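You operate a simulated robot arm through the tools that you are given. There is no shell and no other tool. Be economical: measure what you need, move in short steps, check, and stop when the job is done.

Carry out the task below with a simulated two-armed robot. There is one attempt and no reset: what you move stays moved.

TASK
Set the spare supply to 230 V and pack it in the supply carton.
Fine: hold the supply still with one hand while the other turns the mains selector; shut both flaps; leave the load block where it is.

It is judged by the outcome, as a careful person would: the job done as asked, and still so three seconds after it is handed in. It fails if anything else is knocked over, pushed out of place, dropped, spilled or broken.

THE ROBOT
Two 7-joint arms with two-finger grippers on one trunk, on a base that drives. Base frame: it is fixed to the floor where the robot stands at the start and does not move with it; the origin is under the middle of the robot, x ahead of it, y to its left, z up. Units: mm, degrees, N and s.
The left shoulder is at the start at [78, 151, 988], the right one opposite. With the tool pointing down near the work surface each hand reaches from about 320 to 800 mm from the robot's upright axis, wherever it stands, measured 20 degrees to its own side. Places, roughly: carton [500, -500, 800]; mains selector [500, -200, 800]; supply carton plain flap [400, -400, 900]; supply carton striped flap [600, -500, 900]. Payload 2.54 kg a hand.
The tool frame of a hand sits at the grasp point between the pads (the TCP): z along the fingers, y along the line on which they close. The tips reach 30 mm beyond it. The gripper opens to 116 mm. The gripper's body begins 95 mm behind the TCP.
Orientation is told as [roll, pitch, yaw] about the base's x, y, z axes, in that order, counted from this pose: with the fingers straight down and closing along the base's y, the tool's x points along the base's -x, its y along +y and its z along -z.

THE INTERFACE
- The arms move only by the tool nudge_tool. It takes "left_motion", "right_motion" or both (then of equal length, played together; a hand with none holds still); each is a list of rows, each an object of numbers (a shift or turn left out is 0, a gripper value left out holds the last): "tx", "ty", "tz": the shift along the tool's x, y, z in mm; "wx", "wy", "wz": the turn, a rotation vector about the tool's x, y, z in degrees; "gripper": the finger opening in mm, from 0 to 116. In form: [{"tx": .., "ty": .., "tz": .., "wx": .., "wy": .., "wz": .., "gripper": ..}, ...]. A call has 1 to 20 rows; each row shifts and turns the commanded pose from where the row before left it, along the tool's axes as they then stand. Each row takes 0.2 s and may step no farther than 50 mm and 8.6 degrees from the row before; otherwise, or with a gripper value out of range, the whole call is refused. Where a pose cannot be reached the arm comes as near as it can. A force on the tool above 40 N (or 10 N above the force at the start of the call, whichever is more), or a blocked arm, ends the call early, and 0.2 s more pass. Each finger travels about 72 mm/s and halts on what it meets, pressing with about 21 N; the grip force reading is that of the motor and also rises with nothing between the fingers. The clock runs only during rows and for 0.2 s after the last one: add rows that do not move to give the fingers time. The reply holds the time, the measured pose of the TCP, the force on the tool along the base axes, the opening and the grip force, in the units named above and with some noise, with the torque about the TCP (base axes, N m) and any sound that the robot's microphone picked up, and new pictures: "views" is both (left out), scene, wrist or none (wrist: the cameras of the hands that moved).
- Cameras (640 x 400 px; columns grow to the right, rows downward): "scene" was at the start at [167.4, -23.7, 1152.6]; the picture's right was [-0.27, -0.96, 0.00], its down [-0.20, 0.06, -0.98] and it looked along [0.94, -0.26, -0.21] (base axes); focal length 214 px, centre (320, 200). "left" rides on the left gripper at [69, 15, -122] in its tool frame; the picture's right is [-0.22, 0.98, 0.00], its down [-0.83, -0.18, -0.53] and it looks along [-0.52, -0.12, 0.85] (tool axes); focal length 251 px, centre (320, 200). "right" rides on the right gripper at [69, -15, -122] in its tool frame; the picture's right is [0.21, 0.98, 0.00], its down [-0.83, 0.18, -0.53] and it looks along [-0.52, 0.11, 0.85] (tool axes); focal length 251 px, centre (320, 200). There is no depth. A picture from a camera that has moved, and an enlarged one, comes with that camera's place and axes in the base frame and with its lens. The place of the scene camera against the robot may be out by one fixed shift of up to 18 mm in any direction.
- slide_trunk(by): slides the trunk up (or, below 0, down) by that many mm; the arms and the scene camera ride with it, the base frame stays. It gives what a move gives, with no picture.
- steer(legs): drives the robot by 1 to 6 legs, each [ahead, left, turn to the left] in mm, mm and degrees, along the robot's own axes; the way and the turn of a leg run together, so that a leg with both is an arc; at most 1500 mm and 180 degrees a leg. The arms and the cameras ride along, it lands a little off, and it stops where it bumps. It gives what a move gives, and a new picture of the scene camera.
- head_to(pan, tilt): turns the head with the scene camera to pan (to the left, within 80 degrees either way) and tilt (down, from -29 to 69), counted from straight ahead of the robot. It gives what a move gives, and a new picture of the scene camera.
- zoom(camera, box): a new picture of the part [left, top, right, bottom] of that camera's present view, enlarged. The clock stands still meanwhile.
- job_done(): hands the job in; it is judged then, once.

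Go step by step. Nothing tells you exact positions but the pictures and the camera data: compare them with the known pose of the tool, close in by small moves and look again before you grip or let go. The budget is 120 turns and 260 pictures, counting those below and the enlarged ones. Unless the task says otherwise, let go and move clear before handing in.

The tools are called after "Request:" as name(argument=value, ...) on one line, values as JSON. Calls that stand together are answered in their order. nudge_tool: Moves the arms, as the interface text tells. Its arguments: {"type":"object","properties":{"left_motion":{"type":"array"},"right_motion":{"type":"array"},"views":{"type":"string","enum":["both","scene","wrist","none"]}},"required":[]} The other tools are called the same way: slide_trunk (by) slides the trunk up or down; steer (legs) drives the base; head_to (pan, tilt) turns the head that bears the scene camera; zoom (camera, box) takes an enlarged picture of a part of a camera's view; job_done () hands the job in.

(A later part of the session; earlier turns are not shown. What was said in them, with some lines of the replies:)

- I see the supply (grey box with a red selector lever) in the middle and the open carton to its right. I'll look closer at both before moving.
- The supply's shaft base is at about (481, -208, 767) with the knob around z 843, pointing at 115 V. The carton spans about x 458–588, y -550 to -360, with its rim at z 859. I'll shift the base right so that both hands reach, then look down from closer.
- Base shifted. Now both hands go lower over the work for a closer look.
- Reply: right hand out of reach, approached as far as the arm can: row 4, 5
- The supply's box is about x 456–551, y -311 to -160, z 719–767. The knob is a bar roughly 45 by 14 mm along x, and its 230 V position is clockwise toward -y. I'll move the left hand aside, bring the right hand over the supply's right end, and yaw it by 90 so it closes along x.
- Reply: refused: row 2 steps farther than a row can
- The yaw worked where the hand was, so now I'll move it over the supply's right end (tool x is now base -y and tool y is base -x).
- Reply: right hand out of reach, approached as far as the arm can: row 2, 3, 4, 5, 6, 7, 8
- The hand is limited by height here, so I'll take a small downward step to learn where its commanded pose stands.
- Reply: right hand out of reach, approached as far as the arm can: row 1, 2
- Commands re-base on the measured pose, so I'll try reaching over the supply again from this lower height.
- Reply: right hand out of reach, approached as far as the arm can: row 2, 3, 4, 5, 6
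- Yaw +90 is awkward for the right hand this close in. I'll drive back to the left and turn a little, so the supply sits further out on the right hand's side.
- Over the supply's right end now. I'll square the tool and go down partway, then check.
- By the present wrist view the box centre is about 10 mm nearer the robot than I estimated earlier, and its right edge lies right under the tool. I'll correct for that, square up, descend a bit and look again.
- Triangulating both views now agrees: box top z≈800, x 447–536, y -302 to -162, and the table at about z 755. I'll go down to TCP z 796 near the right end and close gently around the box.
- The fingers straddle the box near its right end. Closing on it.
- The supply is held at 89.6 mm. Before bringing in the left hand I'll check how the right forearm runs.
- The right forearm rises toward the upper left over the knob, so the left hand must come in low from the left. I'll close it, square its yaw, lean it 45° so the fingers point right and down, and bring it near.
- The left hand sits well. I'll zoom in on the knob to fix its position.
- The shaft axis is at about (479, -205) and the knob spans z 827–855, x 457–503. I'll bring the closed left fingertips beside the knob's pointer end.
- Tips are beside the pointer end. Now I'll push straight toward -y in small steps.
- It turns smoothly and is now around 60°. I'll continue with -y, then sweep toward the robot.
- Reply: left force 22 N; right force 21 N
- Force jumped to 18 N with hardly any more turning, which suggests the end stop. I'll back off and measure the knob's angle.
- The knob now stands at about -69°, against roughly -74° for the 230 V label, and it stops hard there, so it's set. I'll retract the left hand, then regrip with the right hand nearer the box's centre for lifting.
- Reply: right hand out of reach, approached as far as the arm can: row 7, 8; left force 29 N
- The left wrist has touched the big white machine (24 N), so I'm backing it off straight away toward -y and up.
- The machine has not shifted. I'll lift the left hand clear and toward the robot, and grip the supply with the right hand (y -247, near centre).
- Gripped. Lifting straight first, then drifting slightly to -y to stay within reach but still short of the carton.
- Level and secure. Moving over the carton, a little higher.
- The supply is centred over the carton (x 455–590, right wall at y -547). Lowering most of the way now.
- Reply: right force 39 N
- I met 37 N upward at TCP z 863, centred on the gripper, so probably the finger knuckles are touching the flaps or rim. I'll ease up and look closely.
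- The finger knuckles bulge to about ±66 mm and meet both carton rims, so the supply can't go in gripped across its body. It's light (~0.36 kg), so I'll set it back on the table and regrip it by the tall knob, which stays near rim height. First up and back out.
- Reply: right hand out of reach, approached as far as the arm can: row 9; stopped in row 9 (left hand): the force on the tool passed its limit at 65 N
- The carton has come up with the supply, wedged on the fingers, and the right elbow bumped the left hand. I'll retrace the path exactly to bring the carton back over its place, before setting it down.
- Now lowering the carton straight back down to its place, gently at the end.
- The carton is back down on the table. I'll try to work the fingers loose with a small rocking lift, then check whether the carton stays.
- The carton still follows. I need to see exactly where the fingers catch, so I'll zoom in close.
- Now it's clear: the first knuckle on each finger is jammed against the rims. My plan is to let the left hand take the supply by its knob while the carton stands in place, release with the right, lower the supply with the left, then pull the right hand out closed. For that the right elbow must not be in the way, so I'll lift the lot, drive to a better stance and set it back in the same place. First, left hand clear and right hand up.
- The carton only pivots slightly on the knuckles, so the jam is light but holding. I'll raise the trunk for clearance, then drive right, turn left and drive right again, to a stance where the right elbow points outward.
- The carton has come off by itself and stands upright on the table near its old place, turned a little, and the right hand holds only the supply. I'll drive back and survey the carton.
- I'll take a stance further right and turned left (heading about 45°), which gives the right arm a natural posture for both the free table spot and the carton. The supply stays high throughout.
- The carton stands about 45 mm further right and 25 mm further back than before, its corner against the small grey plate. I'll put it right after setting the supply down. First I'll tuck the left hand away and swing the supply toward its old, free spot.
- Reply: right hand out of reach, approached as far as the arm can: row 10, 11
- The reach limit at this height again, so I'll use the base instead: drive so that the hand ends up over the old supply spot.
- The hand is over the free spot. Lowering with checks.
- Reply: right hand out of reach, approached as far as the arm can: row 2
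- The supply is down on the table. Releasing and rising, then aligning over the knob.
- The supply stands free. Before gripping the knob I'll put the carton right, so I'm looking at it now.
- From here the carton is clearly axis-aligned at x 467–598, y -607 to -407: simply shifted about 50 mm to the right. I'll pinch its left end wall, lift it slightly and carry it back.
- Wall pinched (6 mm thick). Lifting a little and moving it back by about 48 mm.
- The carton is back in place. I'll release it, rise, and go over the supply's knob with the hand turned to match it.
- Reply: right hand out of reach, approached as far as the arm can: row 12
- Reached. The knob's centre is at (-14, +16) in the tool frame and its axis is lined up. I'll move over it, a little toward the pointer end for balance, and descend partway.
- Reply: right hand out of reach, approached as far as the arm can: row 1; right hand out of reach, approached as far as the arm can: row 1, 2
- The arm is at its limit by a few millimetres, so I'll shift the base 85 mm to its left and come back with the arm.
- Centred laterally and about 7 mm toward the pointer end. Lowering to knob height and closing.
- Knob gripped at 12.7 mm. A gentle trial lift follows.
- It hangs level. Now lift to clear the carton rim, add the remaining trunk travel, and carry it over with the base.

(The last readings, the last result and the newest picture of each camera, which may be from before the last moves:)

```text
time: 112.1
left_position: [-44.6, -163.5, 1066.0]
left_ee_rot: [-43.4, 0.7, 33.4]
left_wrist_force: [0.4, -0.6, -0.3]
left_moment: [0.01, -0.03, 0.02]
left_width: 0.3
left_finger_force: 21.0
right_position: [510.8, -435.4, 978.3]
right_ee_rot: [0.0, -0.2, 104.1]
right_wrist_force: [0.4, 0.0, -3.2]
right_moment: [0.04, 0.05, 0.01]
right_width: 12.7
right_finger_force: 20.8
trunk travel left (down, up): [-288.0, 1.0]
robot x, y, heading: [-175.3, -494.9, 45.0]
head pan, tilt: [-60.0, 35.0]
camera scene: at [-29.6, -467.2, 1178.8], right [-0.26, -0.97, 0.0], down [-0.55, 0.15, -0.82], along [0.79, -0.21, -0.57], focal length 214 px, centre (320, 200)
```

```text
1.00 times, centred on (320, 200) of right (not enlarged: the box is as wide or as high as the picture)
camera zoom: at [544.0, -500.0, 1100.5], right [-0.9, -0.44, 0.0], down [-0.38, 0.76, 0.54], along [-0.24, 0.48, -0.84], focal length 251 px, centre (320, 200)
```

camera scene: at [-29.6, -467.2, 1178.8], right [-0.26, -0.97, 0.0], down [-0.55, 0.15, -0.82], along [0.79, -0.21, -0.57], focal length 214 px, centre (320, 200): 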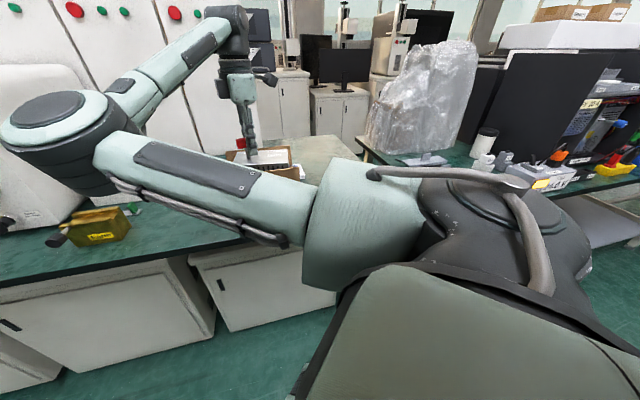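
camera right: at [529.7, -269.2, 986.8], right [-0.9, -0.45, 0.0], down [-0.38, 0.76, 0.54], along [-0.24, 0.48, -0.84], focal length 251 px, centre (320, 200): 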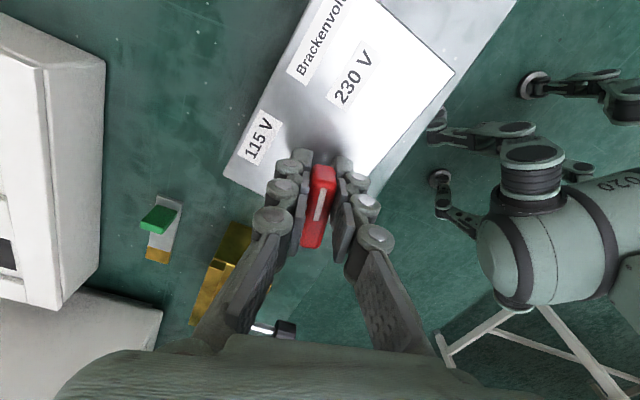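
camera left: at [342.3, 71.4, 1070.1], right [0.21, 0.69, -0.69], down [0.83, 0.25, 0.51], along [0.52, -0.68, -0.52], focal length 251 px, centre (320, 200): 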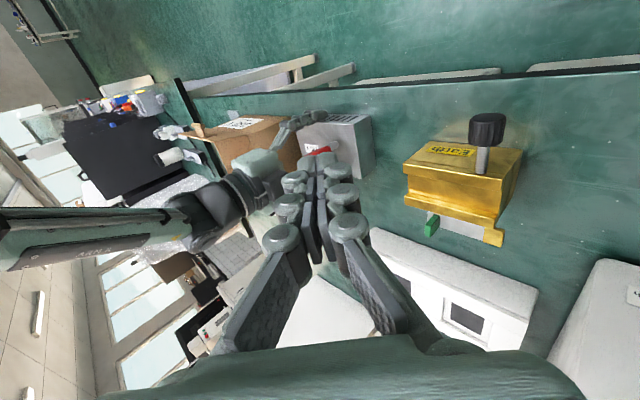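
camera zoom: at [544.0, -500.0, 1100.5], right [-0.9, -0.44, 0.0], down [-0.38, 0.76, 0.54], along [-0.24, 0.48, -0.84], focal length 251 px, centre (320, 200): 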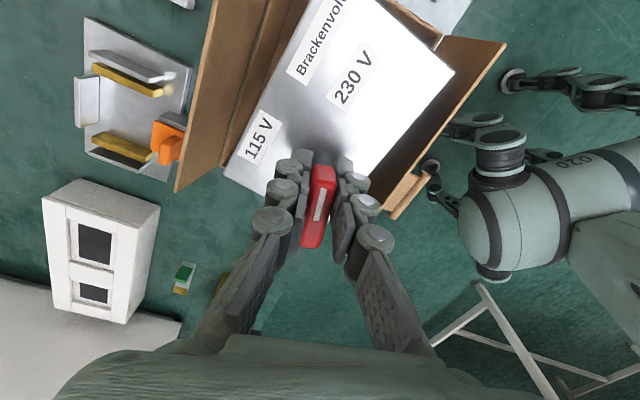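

Request:
nudge_tool(right_motion=[{"wz": -7}, {}], views="wrist")

Request:
zoom(camera="right", box=[160, 0, 520, 230])

```text
time: 112.7
left_position: [-44.6, -163.4, 1066.4]
left_ee_rot: [-43.3, 0.8, 33.4]
left_wrist_force: [-0.3, -0.6, -0.3]
left_moment: [0.03, 0.03, -0.01]
left_width: 0.0
left_finger_force: 20.6
right_position: [512.6, -434.9, 978.5]
right_ee_rot: [0.0, -0.3, 111.0]
right_wrist_force: [0.2, -0.2, -4.1]
right_moment: [0.09, 0.02, -0.02]
right_width: 12.4
right_finger_force: 20.8
trunk travel left (down, up): [-288.0, 1.0]
robot x, y, heading: [-177.4, -494.5, 44.5]
head pan, tilt: [-60.0, 35.0]
camera right: at [551.6, -495.2, 1100.4], right [-0.83, -0.55, 0.0], down [-0.47, 0.7, 0.54], along [-0.29, 0.45, -0.84], focal length 251 px, centre (320, 200)
```

right: 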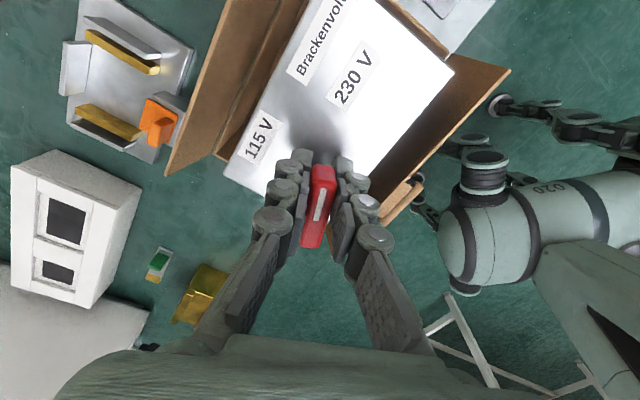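

```text
1.74 times, centred on (340, 115) of right
camera zoom: at [551.6, -495.2, 1100.4], right [-0.83, -0.55, 0.0], down [-0.47, 0.7, 0.54], along [-0.29, 0.45, -0.84], focal length 437 px, centre (285, 348)
```

zoom: 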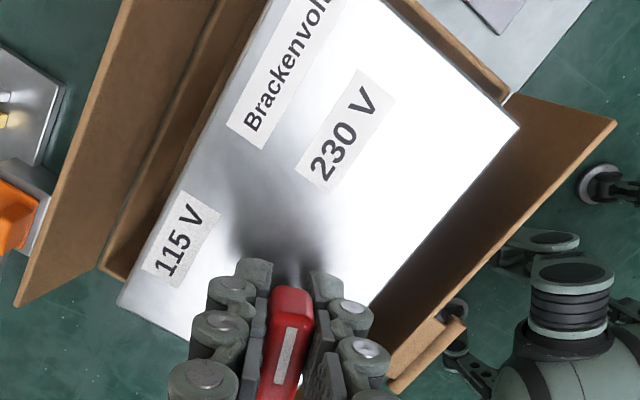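

The supply is parallel to the carton with about 15 mm clearance each side. A small centring correction, then lowering.

Request:
nudge_tool(right_motion=[{"tx": -4, "ty": -3.5}, {"tz": 18}, {"tz": 18}, {"tz": 18}, {"tz": 16}, {}], views="wrist")

```text
time: 114.1
left_position: [-44.2, -163.2, 1066.2]
left_ee_rot: [-43.4, 0.7, 33.4]
left_wrist_force: [-0.6, -0.3, 0.0]
left_moment: [-0.02, 0.01, -0.01]
left_width: 0.0
left_finger_force: 21.2
right_position: [513.7, -430.7, 908.5]
right_ee_rot: [0.0, -0.2, 111.0]
right_wrist_force: [-0.6, -0.7, -2.4]
right_moment: [0.1, 0.03, 0.02]
right_width: 12.9
right_finger_force: 20.9
trunk travel left (down, up): [-288.0, 1.0]
robot x, y, heading: [-171.6, -492.4, 44.9]
head pan, tilt: [-60.0, 35.0]
camera right: at [553.6, -490.3, 1029.4], right [-0.83, -0.55, 0.0], down [-0.46, 0.7, 0.54], along [-0.29, 0.45, -0.84], focal length 251 px, centre (320, 200)
```

right: 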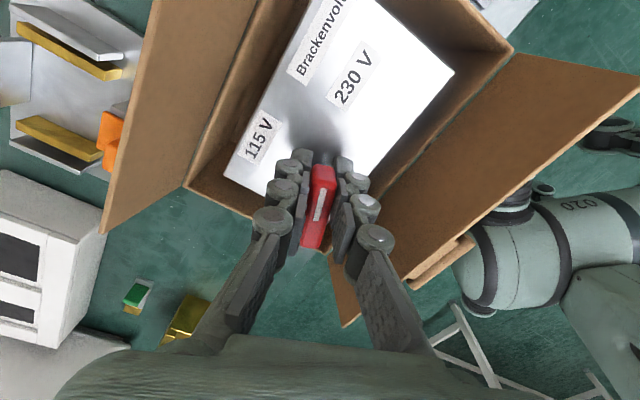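

It is going in cleanly. Continuing down gently.

Request:
nudge_tool(right_motion=[{"tz": 15}, {"tz": 15}, {"tz": 12}, {"tz": 8}, {"tz": 3}, {"tz": 2}, {"tz": 2}, {}], views="wrist")

```text
time: 115.9
left_position: [-44.2, -163.2, 1067.2]
left_ee_rot: [-43.4, 0.7, 33.5]
left_wrist_force: [-0.7, -0.6, 0.0]
left_moment: [-0.03, -0.01, 0.0]
left_width: 0.0
left_finger_force: 21.2
right_position: [513.6, -430.4, 851.4]
right_ee_rot: [-0.1, -0.1, 111.0]
right_wrist_force: [0.8, 0.0, -3.0]
right_moment: [0.04, 0.03, 0.0]
right_width: 12.8
right_finger_force: 20.9
trunk travel left (down, up): [-288.0, 1.0]
robot x, y, heading: [-175.6, -495.8, 45.0]
head pan, tilt: [-60.0, 35.0]
camera right: at [553.4, -490.0, 973.3], right [-0.84, -0.55, 0.0], down [-0.46, 0.7, 0.54], along [-0.29, 0.45, -0.84], focal length 251 px, centre (320, 200)
```

right: 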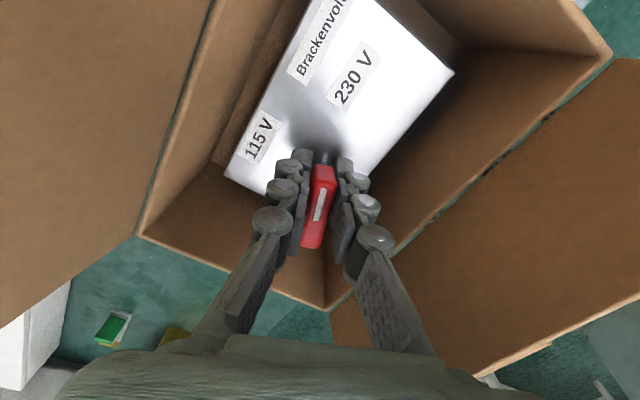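

Request:
nudge_tool(right_motion=[{"tz": 1.5}, {"tz": 1.5}, {"tz": 1}, {}], views="none")

```text
time: 116.9
left_position: [-43.8, -163.4, 1066.3]
left_ee_rot: [-43.4, 0.8, 33.3]
left_wrist_force: [0.8, -0.1, 0.6]
left_moment: [-0.01, 0.05, 0.02]
left_width: 0.0
left_finger_force: 21.3
right_position: [513.6, -428.9, 848.3]
right_ee_rot: [0.1, -0.1, 111.1]
right_wrist_force: [-0.1, -0.6, -2.0]
right_moment: [-0.09, -0.02, 0.0]
right_width: 12.7
right_finger_force: 21.3
trunk travel left (down, up): [-288.0, 1.0]
robot x, y, heading: [-173.2, -496.1, 45.1]
head pan, tilt: [-60.0, 35.0]
```

Request:
nudge_tool(right_motion=[{"tz": 1.5}, {"tz": 1}, {}], views="none")

```text
time: 117.7
left_position: [-46.8, -163.4, 1066.2]
left_ee_rot: [-43.5, 0.7, 33.4]
left_wrist_force: [-1.1, 0.9, 0.6]
left_moment: [-0.02, -0.03, -0.02]
left_width: 0.1
left_finger_force: 20.6
right_position: [512.4, -430.4, 847.3]
right_ee_rot: [-0.2, -0.1, 111.0]
right_wrist_force: [1.5, 0.7, 11.5]
right_moment: [-0.09, -0.01, 0.0]
right_width: 12.8
right_finger_force: 20.9
trunk travel left (down, up): [-288.0, 1.0]
robot x, y, heading: [-176.2, -491.9, 44.9]
head pan, tilt: [-60.0, 35.0]
```

It is seated. Opening a little and rising straight out.

Request:
nudge_tool(right_motion=[{"gripper": 22}, {"gripper": 34}, {}, {"tz": -15}, {"tz": -20}, {"tz": -25}, {"tz": -25}, {"tz": -25}, {}], views="wrist")

Request:
zoom(camera="right", box=[160, 0, 520, 240])

```text
time: 119.7
left_position: [-45.3, -163.0, 1066.2]
left_ee_rot: [-43.4, 0.8, 33.4]
left_wrist_force: [0.2, 0.0, 0.3]
left_moment: [-0.02, -0.01, 0.0]
left_width: 0.1
left_finger_force: 21.0
right_position: [513.6, -430.5, 956.0]
right_ee_rot: [0.1, -0.1, 111.1]
right_wrist_force: [-0.1, -0.2, -0.1]
right_moment: [0.04, 0.01, 0.02]
right_width: 34.2
right_finger_force: 0.0
trunk travel left (down, up): [-288.0, 1.0]
robot x, y, heading: [-173.0, -495.3, 44.9]
head pan, tilt: [-60.0, 35.0]
camera right: at [553.4, -490.3, 1077.8], right [-0.84, -0.55, 0.0], down [-0.46, 0.7, 0.54], along [-0.29, 0.45, -0.84], focal length 251 px, centre (320, 200)
```

right: 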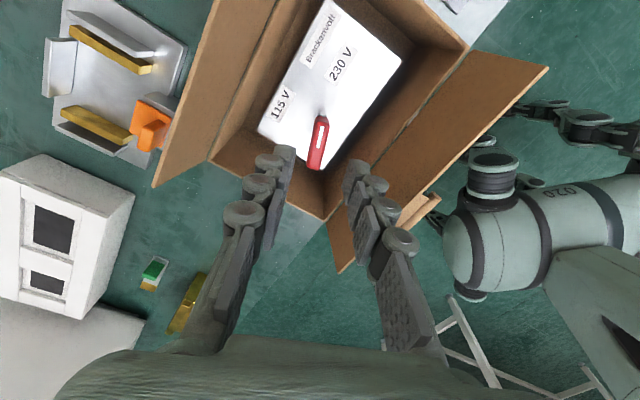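

```text
1.67 times, centred on (340, 120) of right
camera zoom: at [553.4, -490.3, 1077.8], right [-0.84, -0.55, 0.0], down [-0.46, 0.7, 0.54], along [-0.29, 0.45, -0.84], focal length 419 px, centre (287, 333)
```

zoom: 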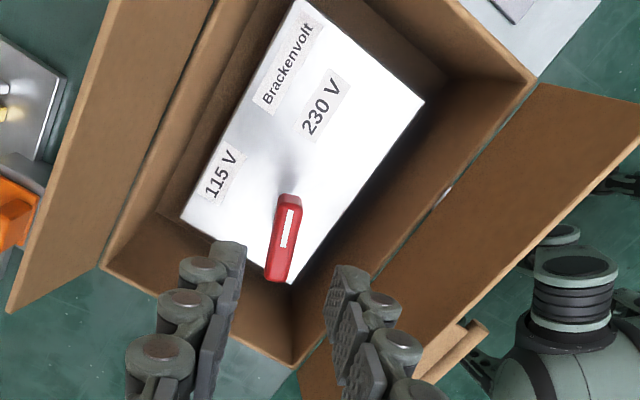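

The supply is packed and the selector reads 230 V. Next come the flaps: plain (near) one first. I'll close the gripper, rise, and bring the hand to the robot side of the near flap, looking at the flaps on the way.

Request:
nudge_tool(right_motion=[{"tz": -20, "gripper": 10}, {"tz": -20, "gripper": 0}, {"tx": -10.3, "ty": 27}, {"tx": -10.3, "ty": 27}, {"tx": -10.3, "ty": 27}, {"tx": -10.3, "ty": 27}, {"tx": -10.3, "ty": 27}, {"tx": -10.3, "ty": 27}, {}], views="both")

```text
time: 121.7
left_position: [-45.9, -163.4, 1066.8]
left_ee_rot: [-43.4, 0.7, 33.4]
left_wrist_force: [0.1, 0.0, 0.8]
left_moment: [0.02, 0.03, -0.01]
left_width: 0.0
left_finger_force: 21.6
right_position: [415.1, -465.5, 1002.4]
right_ee_rot: [0.0, -0.1, 110.9]
right_wrist_force: [-0.1, 0.7, -0.3]
right_moment: [-0.02, -0.01, 0.02]
right_width: 0.0
right_finger_force: 21.1
right hand out of reach, approached as far as the arm can: row 5, 6, 7, 8
trunk travel left (down, up): [-288.0, 1.0]
robot x, y, heading: [-171.7, -494.7, 45.1]
head pan, tilt: [-60.0, 35.0]
camera scene: at [-29.9, -466.9, 1178.8], right [-0.26, -0.97, 0.0], down [-0.55, 0.15, -0.82], along [0.79, -0.21, -0.57], focal length 214 px, centre (320, 200)
camera right: at [455.4, -526.7, 1123.6], right [-0.83, -0.55, 0.0], down [-0.46, 0.7, 0.54], along [-0.29, 0.45, -0.84], focal length 251 px, centre (320, 200)
```

scene: 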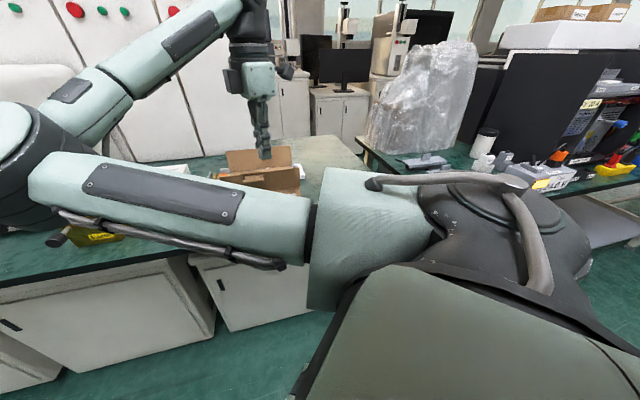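
right: 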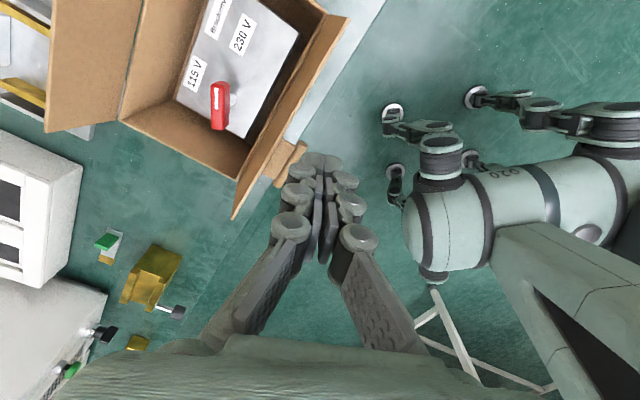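

I'll back the base off a little so the closed hand is on the robot side of the near flap.

Request:
steer(legs=[[-64, 64, 0]])

Request:
zoom(camera="right", box=[0, 0, 640, 400])

Request:
zoom(camera="scene", box=[180, 90, 340, 220])

```text
time: 123.0
left_position: [-136.3, -164.0, 1065.8]
left_ee_rot: [-43.5, 0.7, 33.5]
left_wrist_force: [0.1, -0.9, 0.4]
left_moment: [0.0, 0.02, 0.01]
left_width: 0.0
left_finger_force: 20.7
right_position: [325.0, -467.8, 1001.3]
right_ee_rot: [-0.1, -0.3, 110.9]
right_wrist_force: [-0.1, 0.6, 0.9]
right_moment: [0.01, -0.02, -0.02]
right_width: 0.0
right_finger_force: 20.5
trunk travel left (down, up): [-288.0, 1.0]
robot x, y, heading: [-261.3, -493.7, 44.9]
head pan, tilt: [-60.0, 35.0]
camera scene: at [-120.7, -467.7, 1178.9], right [-0.26, -0.97, 0.0], down [-0.55, 0.15, -0.82], along [0.79, -0.21, -0.57], focal length 214 px, centre (320, 200)
```

scene: 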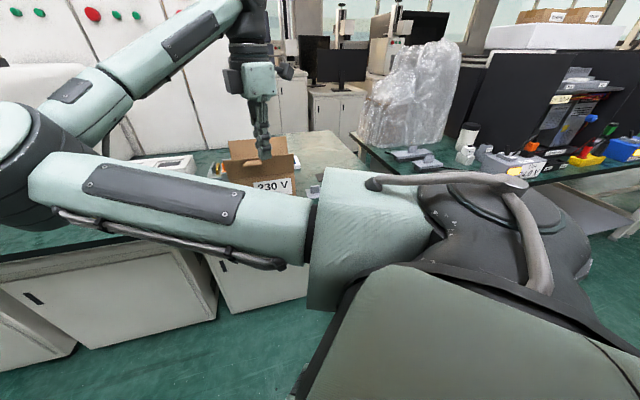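

```text
1.00 times, centred on (320, 200) of right (not enlarged: the box is as wide or as high as the picture)
camera zoom: at [364.9, -527.1, 1123.9], right [-0.83, -0.55, 0.0], down [-0.47, 0.7, 0.54], along [-0.29, 0.45, -0.84], focal length 251 px, centre (320, 200)
```

zoom: 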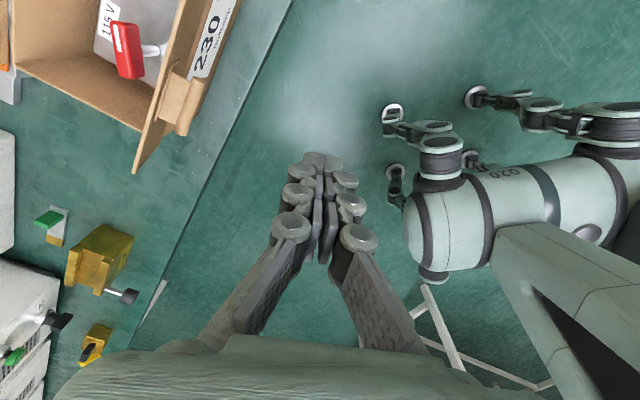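

```text
3.08 times, centred on (260, 155) of scene
camera zoom: at [-120.7, -467.7, 1178.9], right [-0.26, -0.97, 0.0], down [-0.55, 0.15, -0.82], along [0.79, -0.21, -0.57], focal length 660 px, centre (505, 338)
```

zoom: 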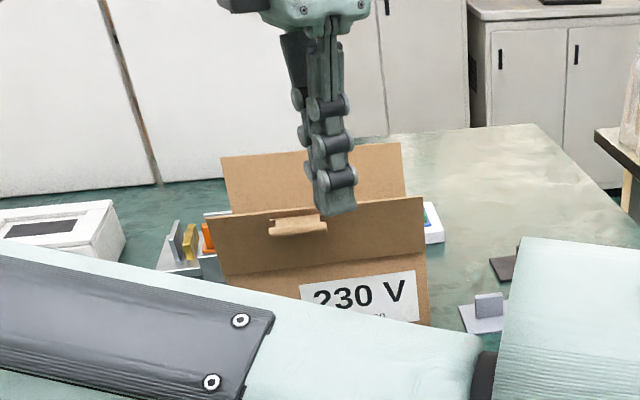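

The plain flap stands nearly upright (edge about x 445, z 922). I'll lower the closed fingers beside it, clear of its tab, and push forward.

Request:
nudge_tool(right_motion=[{"tx": 16, "ty": 6}, {"tx": 16, "ty": 6}, {"tz": 25}, {"tz": 25}, {"tz": 26}, {"tx": 7.2, "ty": -18.7}, {"tx": 7.2, "ty": -18.7}, {"tx": 7.2, "ty": -18.7}, {"tx": 7.2, "ty": -18.7}, {}], views="both")

```text
time: 125.2
left_position: [-136.0, -163.3, 1066.8]
left_ee_rot: [-43.5, 0.8, 33.3]
left_wrist_force: [-0.9, -0.6, -0.9]
left_moment: [-0.01, -0.02, -0.01]
left_width: 0.2
left_finger_force: 20.8
right_position: [406.0, -500.4, 926.1]
right_ee_rot: [0.0, 0.0, 111.0]
right_wrist_force: [-0.8, -0.6, -0.4]
right_moment: [-0.02, 0.0, 0.0]
right_width: 0.0
right_finger_force: 20.8
trunk travel left (down, up): [-288.0, 1.0]
robot x, y, heading: [-267.8, -497.5, 44.9]
head pan, tilt: [-60.0, 35.0]
camera scene: at [-120.3, -467.6, 1178.9], right [-0.26, -0.97, 0.0], down [-0.55, 0.15, -0.82], along [0.79, -0.21, -0.57], focal length 214 px, centre (320, 200)
camera right: at [446.1, -560.5, 1047.9], right [-0.83, -0.55, 0.0], down [-0.47, 0.7, 0.54], along [-0.29, 0.45, -0.84], focal length 251 px, centre (320, 200)
```

scene: 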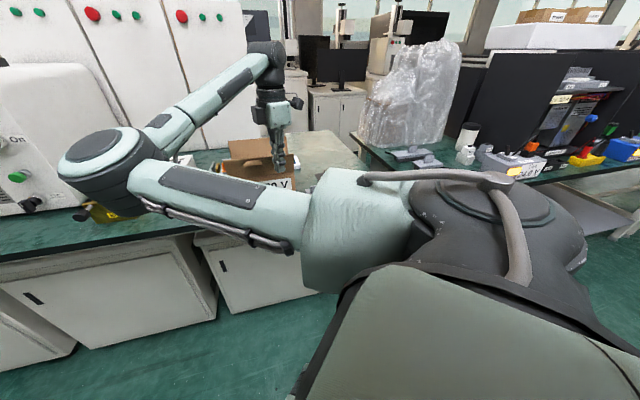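
right: 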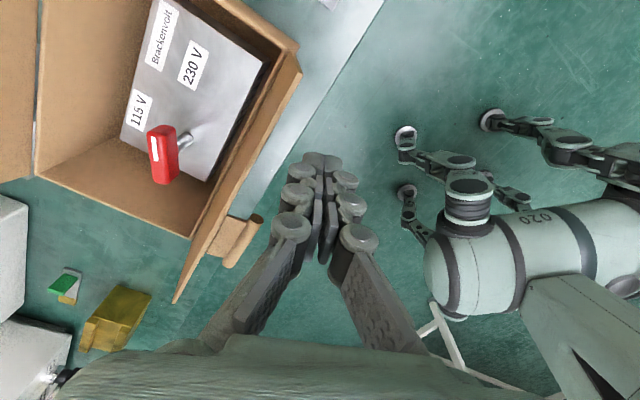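

Request:
nudge_tool(right_motion=[{"tx": 5.4, "ty": -14}, {"tx": 5.4, "ty": -14}, {"tx": 5.4, "ty": -14}, {"tx": 5.4, "ty": -14}, {}], views="both")

```text
time: 126.3
left_position: [-135.2, -162.8, 1065.9]
left_ee_rot: [-43.4, 0.8, 33.4]
left_wrist_force: [0.0, -0.2, 0.1]
left_moment: [0.04, 0.0, -0.02]
left_width: 0.0
left_finger_force: 20.8
right_position: [465.9, -499.9, 926.0]
right_ee_rot: [0.0, -0.2, 110.9]
right_wrist_force: [0.8, 0.1, 0.0]
right_moment: [-0.01, 0.02, 0.02]
right_width: 0.2
right_finger_force: 20.6
trunk travel left (down, up): [-288.0, 1.0]
robot x, y, heading: [-260.4, -493.5, 44.8]
head pan, tilt: [-60.0, 35.0]
camera scene: at [-120.3, -467.6, 1178.9], right [-0.26, -0.97, 0.0], down [-0.55, 0.15, -0.82], along [0.79, -0.21, -0.57], focal length 214 px, centre (320, 200)
camera right: at [506.1, -561.1, 1047.2], right [-0.83, -0.55, 0.0], down [-0.47, 0.7, 0.54], along [-0.29, 0.45, -0.84], focal length 251 px, centre (320, 200)
```

scene: 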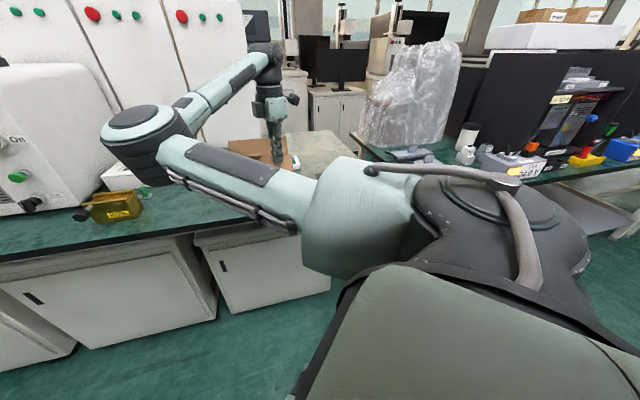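
right: 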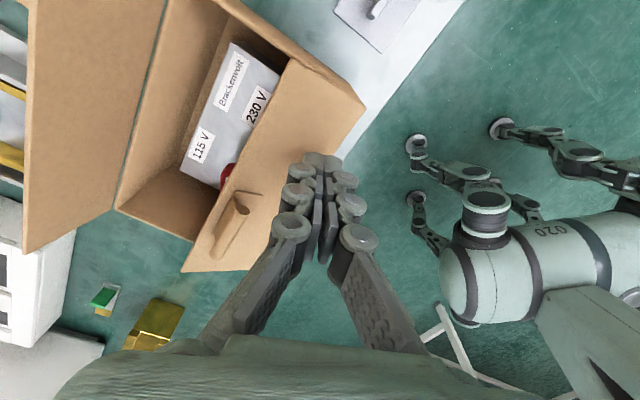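

The flap folds over nicely. I'll follow it forward and press it down gently.

Request:
nudge_tool(right_motion=[{"tx": 5.4, "ty": -14, "tz": 5}, {"tx": 5.4, "ty": -14, "tz": 5}, {"tz": 6}, {"tz": 5}, {"tz": 4}, {"tz": 3}, {}], views="wrist")

```text
time: 128.0
left_position: [-136.0, -164.2, 1066.3]
left_ee_rot: [-43.4, 0.8, 33.4]
left_wrist_force: [-0.6, 0.6, 0.1]
left_moment: [-0.03, 0.02, -0.02]
left_width: 0.0
left_finger_force: 21.2
right_position: [494.9, -501.1, 897.1]
right_ee_rot: [0.0, -0.1, 110.9]
right_wrist_force: [-0.2, -0.2, 0.4]
right_moment: [-0.01, 0.04, 0.03]
right_width: 0.0
right_finger_force: 20.8
trunk travel left (down, up): [-288.0, 1.0]
robot x, y, heading: [-262.8, -492.8, 44.8]
head pan, tilt: [-60.0, 35.0]
camera right: at [535.5, -561.2, 1019.1], right [-0.83, -0.55, 0.0], down [-0.46, 0.7, 0.54], along [-0.29, 0.45, -0.84], focal length 251 px, centre (320, 200)
```

right: 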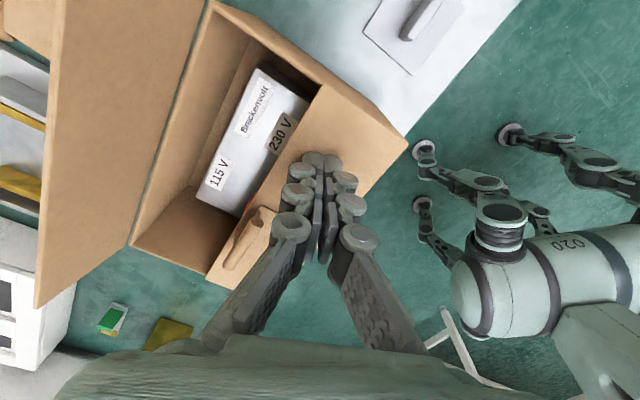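

Request:
nudge_tool(right_motion=[{"tz": 2}, {"tz": 2}, {"tz": 2}, {}], views="none")

Request:
zoom(camera="right", box=[160, 20, 420, 300])

```text
time: 128.9
left_position: [-137.5, -165.4, 1067.3]
left_ee_rot: [-43.5, 0.5, 33.4]
left_wrist_force: [0.7, 1.4, 0.3]
left_moment: [-0.01, 0.05, -0.02]
left_width: 0.1
left_finger_force: 21.2
right_position: [495.0, -501.3, 895.6]
right_ee_rot: [-0.4, 0.0, 111.0]
right_wrist_force: [4.2, -1.7, 25.4]
right_moment: [0.06, -0.09, -0.02]
right_width: 6.2
right_finger_force: 20.9
trunk travel left (down, up): [-288.0, 1.0]
robot x, y, heading: [-263.6, -497.3, 44.9]
head pan, tilt: [-60.0, 35.0]
```

```text
1.43 times, centred on (290, 160) of right
camera zoom: at [534.2, -561.2, 1018.0], right [-0.83, -0.55, -0.01], down [-0.47, 0.7, 0.53], along [-0.29, 0.45, -0.85], focal length 359 px, centre (363, 257)
```

zoom: 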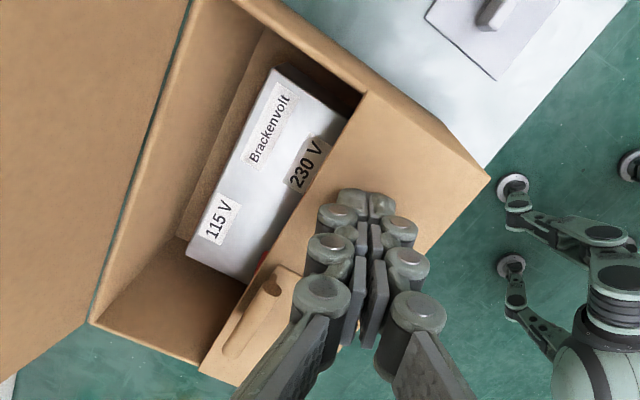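

The plain flap is down. I'll rise and use the base to bring the hand over to the far side, behind the striped flap.

Request:
nudge_tool(right_motion=[{"tz": -20, "gripper": 0}, {"tz": -30}, {"tz": -30}, {"tz": -28}, {}], views="none")

Request:
steer(legs=[[141, -141, 0]])

Request:
zoom(camera="right", box=[0, 0, 640, 400])

```text
time: 130.2
left_position: [-135.7, -164.2, 1066.0]
left_ee_rot: [-43.3, 0.8, 33.4]
left_wrist_force: [0.2, -0.2, -0.4]
left_moment: [0.0, -0.01, 0.02]
left_width: 0.0
left_finger_force: 21.1
right_position: [495.3, -502.6, 1000.9]
right_ee_rot: [0.0, -0.1, 111.0]
right_wrist_force: [0.2, 0.6, -0.3]
right_moment: [0.03, 0.02, 0.01]
right_width: 0.0
right_finger_force: 21.5
trunk travel left (down, up): [-288.0, 1.0]
robot x, y, heading: [-261.7, -494.8, 45.0]
head pan, tilt: [-60.0, 35.0]
```

```text
time: 132.2
left_position: [64.1, -165.4, 1066.5]
left_ee_rot: [-43.3, 0.8, 33.4]
left_wrist_force: [0.7, 0.1, 0.1]
left_moment: [-0.02, -0.01, -0.03]
left_width: 0.2
left_finger_force: 21.3
right_position: [695.5, -504.2, 1000.0]
right_ee_rot: [0.0, -0.2, 110.9]
right_wrist_force: [-0.5, 1.0, 0.1]
right_moment: [0.05, 0.03, 0.01]
right_width: 0.0
right_finger_force: 21.0
trunk travel left (down, up): [-288.0, 1.0]
robot x, y, heading: [-64.5, -499.9, 45.1]
head pan, tilt: [-60.0, 35.0]
camera scene: at [79.4, -469.0, 1178.8], right [-0.26, -0.97, 0.0], down [-0.55, 0.15, -0.82], along [0.79, -0.21, -0.57], focal length 214 px, centre (320, 200)
```

scene: 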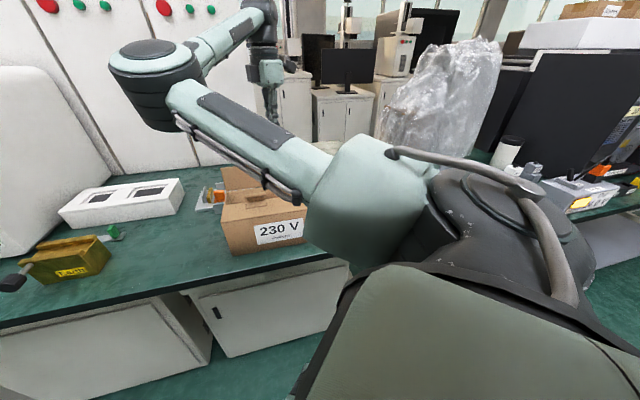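

```text
1.00 times, centred on (320, 200) of right (not enlarged: the box is as wide or as high as the picture)
camera zoom: at [734.9, -563.5, 1121.4], right [-0.84, -0.55, 0.0], down [-0.46, 0.7, 0.54], along [-0.29, 0.45, -0.84], focal length 251 px, centre (320, 200)
```

zoom: 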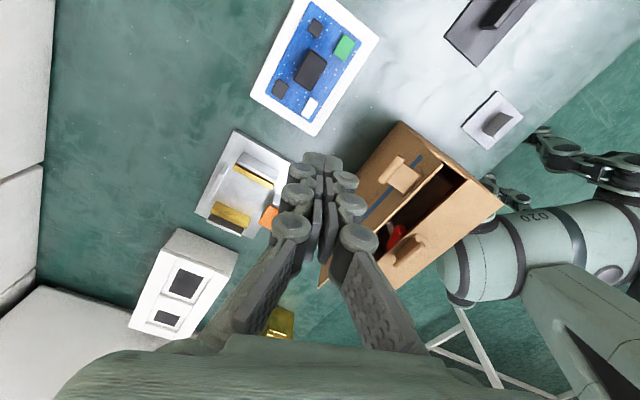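

The striped flap (blue stripe and tab) is now in front of the fingers, with clear table below. I'll lower behind it and draw the hand toward the robot.

Request:
nudge_tool(right_motion=[{"tz": 25}, {"tz": 25}, {"tz": 25}, {"tx": -5.4, "ty": 14}, {"tx": -5.4, "ty": 14}, {"tx": -5.4, "ty": 14}, {}], views="wrist")

```text
time: 133.8
left_position: [64.3, -165.3, 1066.4]
left_ee_rot: [-43.4, 0.7, 33.4]
left_wrist_force: [-1.2, 0.1, 0.0]
left_moment: [-0.01, 0.0, -0.02]
left_width: 0.0
left_finger_force: 20.8
right_position: [650.0, -502.6, 925.3]
right_ee_rot: [0.0, -0.2, 111.0]
right_wrist_force: [0.6, -1.0, 0.0]
right_moment: [0.0, -0.01, -0.03]
right_width: 0.3
right_finger_force: 21.0
trunk travel left (down, up): [-288.0, 1.0]
robot x, y, heading: [-64.7, -492.8, 44.8]
head pan, tilt: [-60.0, 35.0]
camera right: at [689.2, -563.0, 1047.0], right [-0.84, -0.55, 0.0], down [-0.46, 0.7, 0.54], along [-0.29, 0.45, -0.84], focal length 251 px, centre (320, 200)
```

right: 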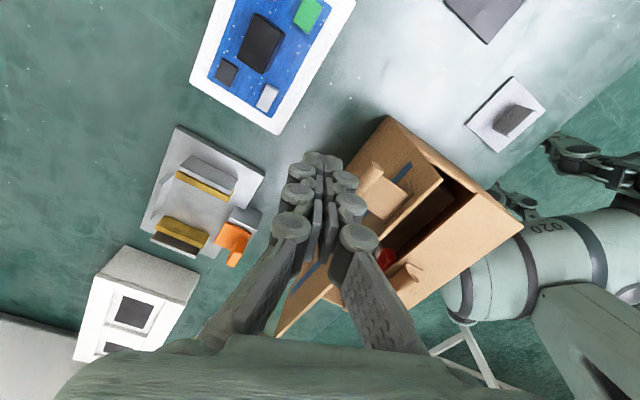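

Request:
nudge_tool(right_motion=[{"tx": -5.4, "ty": 14}, {"tx": -5.4, "ty": 14}, {"tx": -5.4, "ty": 14}, {"tx": -5.4, "ty": 14}, {}], views="wrist")

```text
time: 135.0
left_position: [64.4, -164.8, 1067.2]
left_ee_rot: [-43.4, 0.6, 33.4]
left_wrist_force: [-0.6, -0.3, 0.2]
left_moment: [0.02, 0.03, 0.01]
left_width: 0.0
left_finger_force: 20.8
right_position: [589.4, -502.7, 925.1]
right_ee_rot: [0.0, -0.2, 111.0]
right_wrist_force: [1.1, 0.5, 0.4]
right_moment: [0.03, -0.01, -0.07]
right_width: 0.1
right_finger_force: 20.6
trunk travel left (down, up): [-288.0, 1.0]
robot x, y, heading: [-61.8, -495.6, 44.7]
head pan, tilt: [-60.0, 35.0]
camera right: at [629.3, -563.5, 1046.8], right [-0.84, -0.55, 0.0], down [-0.46, 0.7, 0.54], along [-0.29, 0.45, -0.84], focal length 251 px, centre (320, 200)
```

right: 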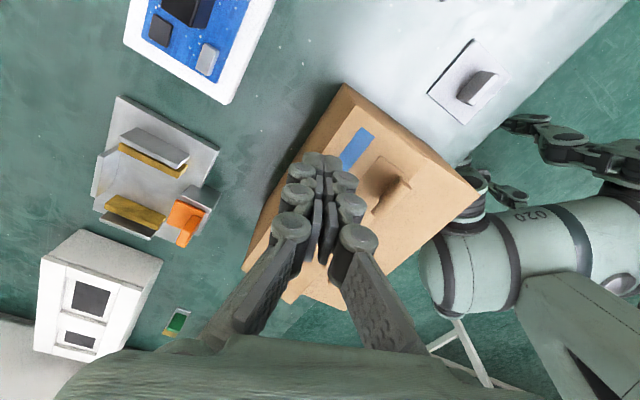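

Request:
nudge_tool(right_motion=[{"tx": -5.4, "ty": 14, "tz": 4}, {"tx": -5.4, "ty": 14, "tz": 4}, {"tz": 6}, {"tz": 6}, {"tz": 4}, {"tz": 3}, {"tz": 2}, {"tz": 2}, {}], views="wrist")

```text
time: 137.0
left_position: [61.7, -165.9, 1068.3]
left_ee_rot: [-43.5, 0.6, 33.3]
left_wrist_force: [-0.3, 0.9, -0.3]
left_moment: [0.0, 0.01, 0.0]
left_width: 0.0
left_finger_force: 21.2
right_position: [558.9, -503.6, 896.1]
right_ee_rot: [-0.4, 0.0, 110.9]
right_wrist_force: [4.1, 0.0, 25.1]
right_moment: [-0.02, 0.09, -0.02]
right_width: 6.0
right_finger_force: 20.9
trunk travel left (down, up): [-288.0, 1.0]
robot x, y, heading: [-63.0, -493.3, 44.8]
head pan, tilt: [-60.0, 35.0]
camera right: at [597.9, -563.0, 1018.7], right [-0.84, -0.55, -0.01], down [-0.47, 0.7, 0.53], along [-0.29, 0.45, -0.85], focal length 251 px, centre (320, 200)
```

right: 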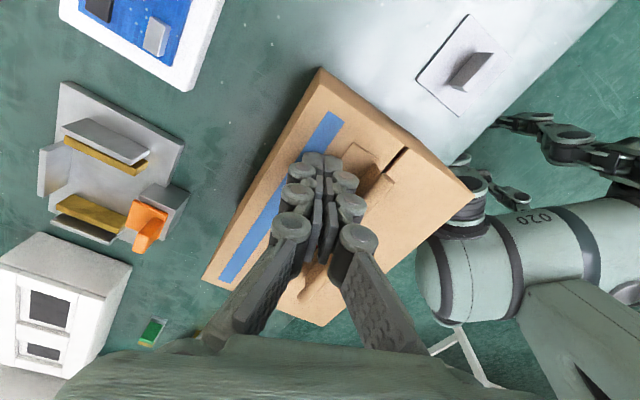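

Both flaps are down. I'll rise and check that they stay shut.

Request:
nudge_tool(right_motion=[{"tz": -15, "gripper": 0}, {"tz": -25}, {"tz": -30}, {"tz": -30}, {}], views="wrist")

Request:
steer(legs=[[-210, 40, 0]])

Request:
head_to(pan=-35, tilt=30)

```text
time: 138.2
left_position: [64.8, -164.1, 1066.9]
left_ee_rot: [-43.4, 0.8, 33.3]
left_wrist_force: [0.4, -0.1, 0.3]
left_moment: [-0.01, 0.03, 0.02]
left_width: 0.0
left_finger_force: 21.1
right_position: [559.6, -503.3, 993.5]
right_ee_rot: [0.0, -0.3, 111.0]
right_wrist_force: [-0.2, -0.4, -0.4]
right_moment: [-0.03, 0.01, 0.0]
right_width: 0.0
right_finger_force: 21.0
trunk travel left (down, up): [-288.0, 1.0]
robot x, y, heading: [-65.0, -495.6, 45.0]
head pan, tilt: [-60.0, 35.0]
camera right: at [599.6, -563.5, 1115.8], right [-0.84, -0.55, 0.0], down [-0.46, 0.7, 0.54], along [-0.3, 0.45, -0.84], focal length 251 px, centre (320, 200)
```

right: 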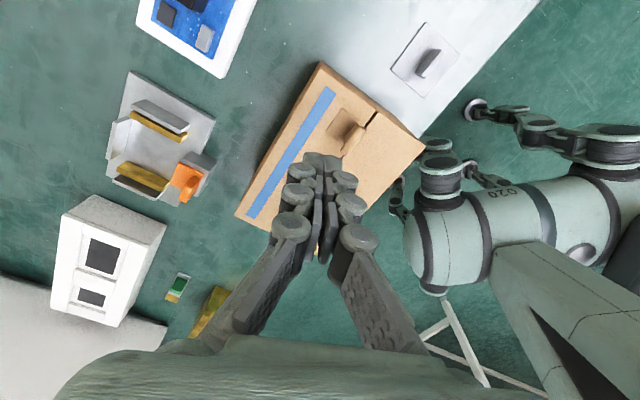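

```text
time: 139.8
left_position: [-113.8, -286.7, 1066.6]
left_ee_rot: [-43.3, 0.8, 33.4]
left_wrist_force: [-0.9, -0.4, -0.8]
left_moment: [0.01, -0.02, 0.01]
left_width: 0.1
left_finger_force: 21.4
right_position: [383.0, -623.6, 993.3]
right_ee_rot: [-0.1, -0.1, 111.1]
right_wrist_force: [-0.6, 0.8, 0.1]
right_moment: [0.01, 0.0, 0.03]
right_width: 0.1
right_finger_force: 21.1
trunk travel left (down, up): [-288.0, 1.0]
robot x, y, heading: [-239.4, -613.7, 44.8]
head pan, tilt: [-60.0, 35.0]
camera scene: at [-98.8, -590.0, 1179.0], right [-0.26, -0.97, 0.0], down [-0.55, 0.15, -0.82], along [0.79, -0.21, -0.57], focal length 214 px, centre (320, 200)
```

scene: 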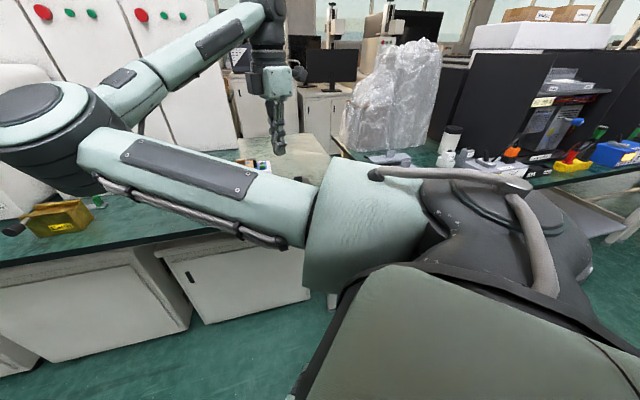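

```text
time: 140.7
left_position: [-114.0, -287.0, 1067.2]
left_ee_rot: [-43.4, 0.7, 33.5]
left_wrist_force: [-0.7, 0.1, 0.3]
left_moment: [0.02, 0.04, -0.01]
left_width: 0.1
left_finger_force: 20.9
right_position: [382.6, -624.6, 993.6]
right_ee_rot: [0.0, -0.3, 111.1]
right_wrist_force: [0.9, 0.9, -0.2]
right_moment: [0.0, 0.01, 0.02]
right_width: 0.0
right_finger_force: 21.0
trunk travel left (down, up): [-288.0, 1.0]
robot x, y, heading: [-243.8, -616.2, 45.1]
head pan, tilt: [-35.0, 30.0]
camera scene: at [-94.2, -551.2, 1186.6], right [0.17, -0.99, 0.0], down [-0.49, -0.09, -0.87], along [0.85, 0.15, -0.5], focal length 214 px, centre (320, 200)
```

scene: 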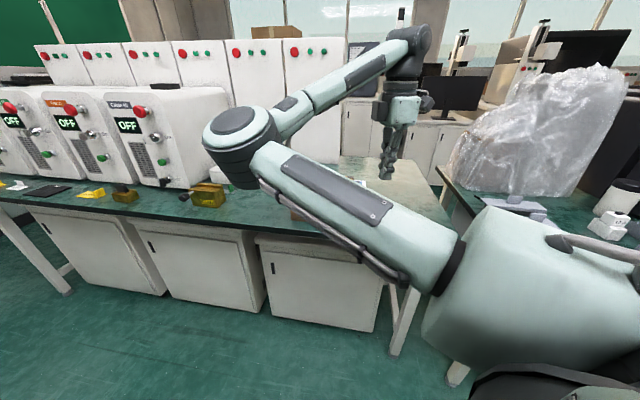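

Request:
steer(legs=[[-100, 60, 0], [0, 0, -40]])

Request:
head_to(pan=0, tilt=25)

```text
time: 143.9
left_position: [-46.4, -472.9, 1067.3]
left_ee_rot: [-43.4, 0.8, -6.5]
left_wrist_force: [0.3, 0.4, -0.1]
left_moment: [0.0, -0.01, 0.03]
left_width: 0.0
left_finger_force: 21.2
right_position: [119.5, -1049.7, 993.0]
right_ee_rot: [0.0, -0.2, 71.2]
right_wrist_force: [0.3, -0.7, 0.2]
right_moment: [-0.01, -0.01, 0.02]
right_width: 0.1
right_finger_force: 20.4
trunk travel left (down, up): [-288.0, 1.0]
robot x, y, heading: [-353.8, -645.5, 4.9]
head pan, tilt: [-35.0, 30.0]
camera scene: at [-198.9, -682.6, 1186.6], right [-0.5, -0.87, 0.0], down [-0.43, 0.25, -0.87], along [0.75, -0.43, -0.5], focal length 214 px, centre (320, 200)
```

scene: 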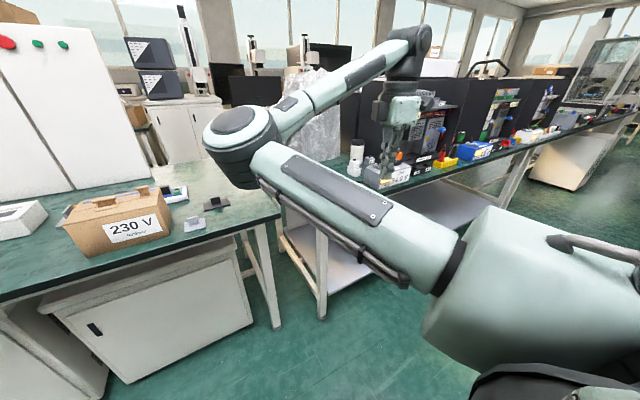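

```text
time: 144.9
left_position: [-44.6, -473.1, 1066.7]
left_ee_rot: [-43.3, 0.7, -6.5]
left_wrist_force: [-0.4, -0.5, -0.3]
left_moment: [-0.04, 0.01, -0.02]
left_width: 0.1
left_finger_force: 21.1
right_position: [119.6, -1051.9, 992.8]
right_ee_rot: [-0.1, -0.2, 71.1]
right_wrist_force: [0.3, 0.1, -0.3]
right_moment: [0.01, -0.01, 0.0]
right_width: 0.0
right_finger_force: 21.0
trunk travel left (down, up): [-288.0, 1.0]
robot x, y, heading: [-355.7, -644.3, 5.0]
head pan, tilt: [0.0, 25.0]
camera scene: at [-185.4, -629.3, 1194.6], right [0.09, -1.0, 0.0], down [-0.42, -0.04, -0.91], along [0.9, 0.08, -0.42], focal length 214 px, centre (320, 200)
```

scene: 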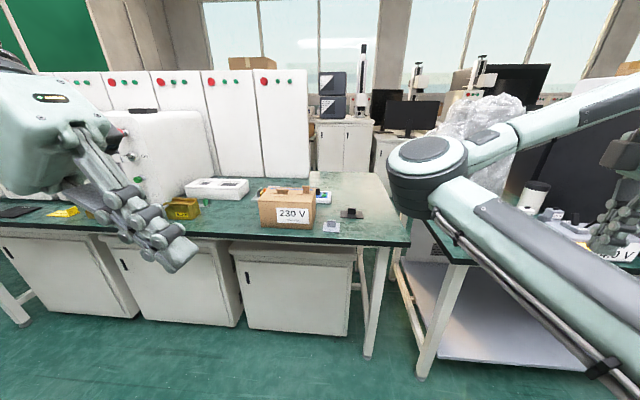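

Request:
zoom(camera="scene", box=[170, 160, 370, 260])

Request:
zoom(camera="scene", box=[245, 175, 345, 240])

```text
3.20 times, centred on (270, 210) of scene
camera zoom: at [-185.4, -629.3, 1194.6], right [0.09, -1.0, 0.0], down [-0.42, -0.04, -0.91], along [0.9, 0.08, -0.42], focal length 686 px, centre (480, 168)
```

zoom: 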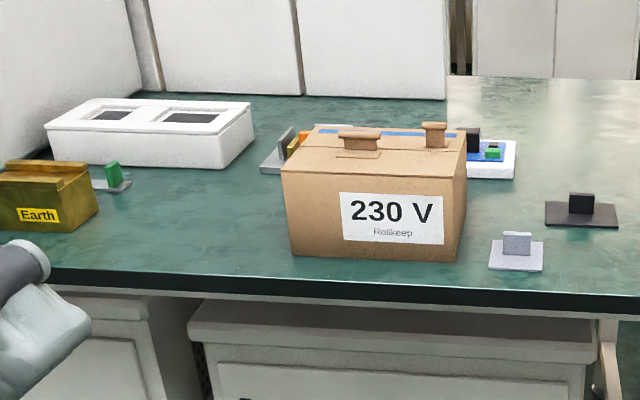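

```text
6.15 times, centred on (295, 208) of scene
camera zoom: at [-185.4, -629.3, 1194.6], right [0.09, -1.0, 0.0], down [-0.42, -0.04, -0.91], along [0.9, 0.08, -0.42], focal length 1320 px, centre (474, 154)
```

zoom: 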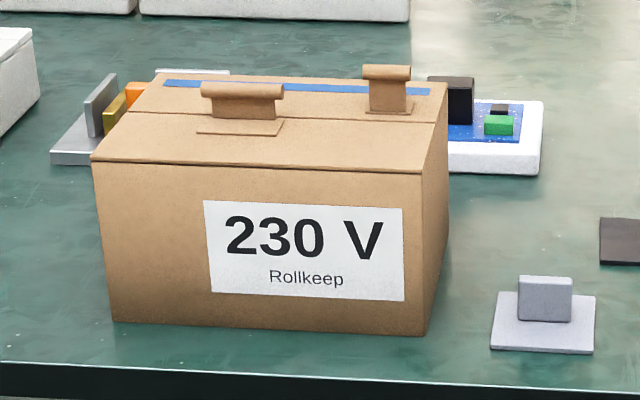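

Both flaps lie flat and shut, the carton stands at its place, and the load block and its neighbours look undisturbed. Both hands are clear, so I'm handing in.

Request:
job_done()

```text
The job is handed in.
```

The spare supply is set to 230 V and packed in its carton with both flaps shut, and the load block was not touched.

The packing did not go smoothly:
- **Carton:** it jammed on the right gripper, was lifted with the supply, then dropped back onto the table. I moved it back to about where it stood, to within a few millimetres by my measurements.
- **Grey plate:** the carton landed against the small plate beside it. The plate looks unmoved.
- **Cable 40 machine:** the left wrist pressed against it briefly at about 24 N. It did not shift.
- **Knob:** I lowered the supply into the carton by the selector knob. It was still at 230 V before I shut the flaps.
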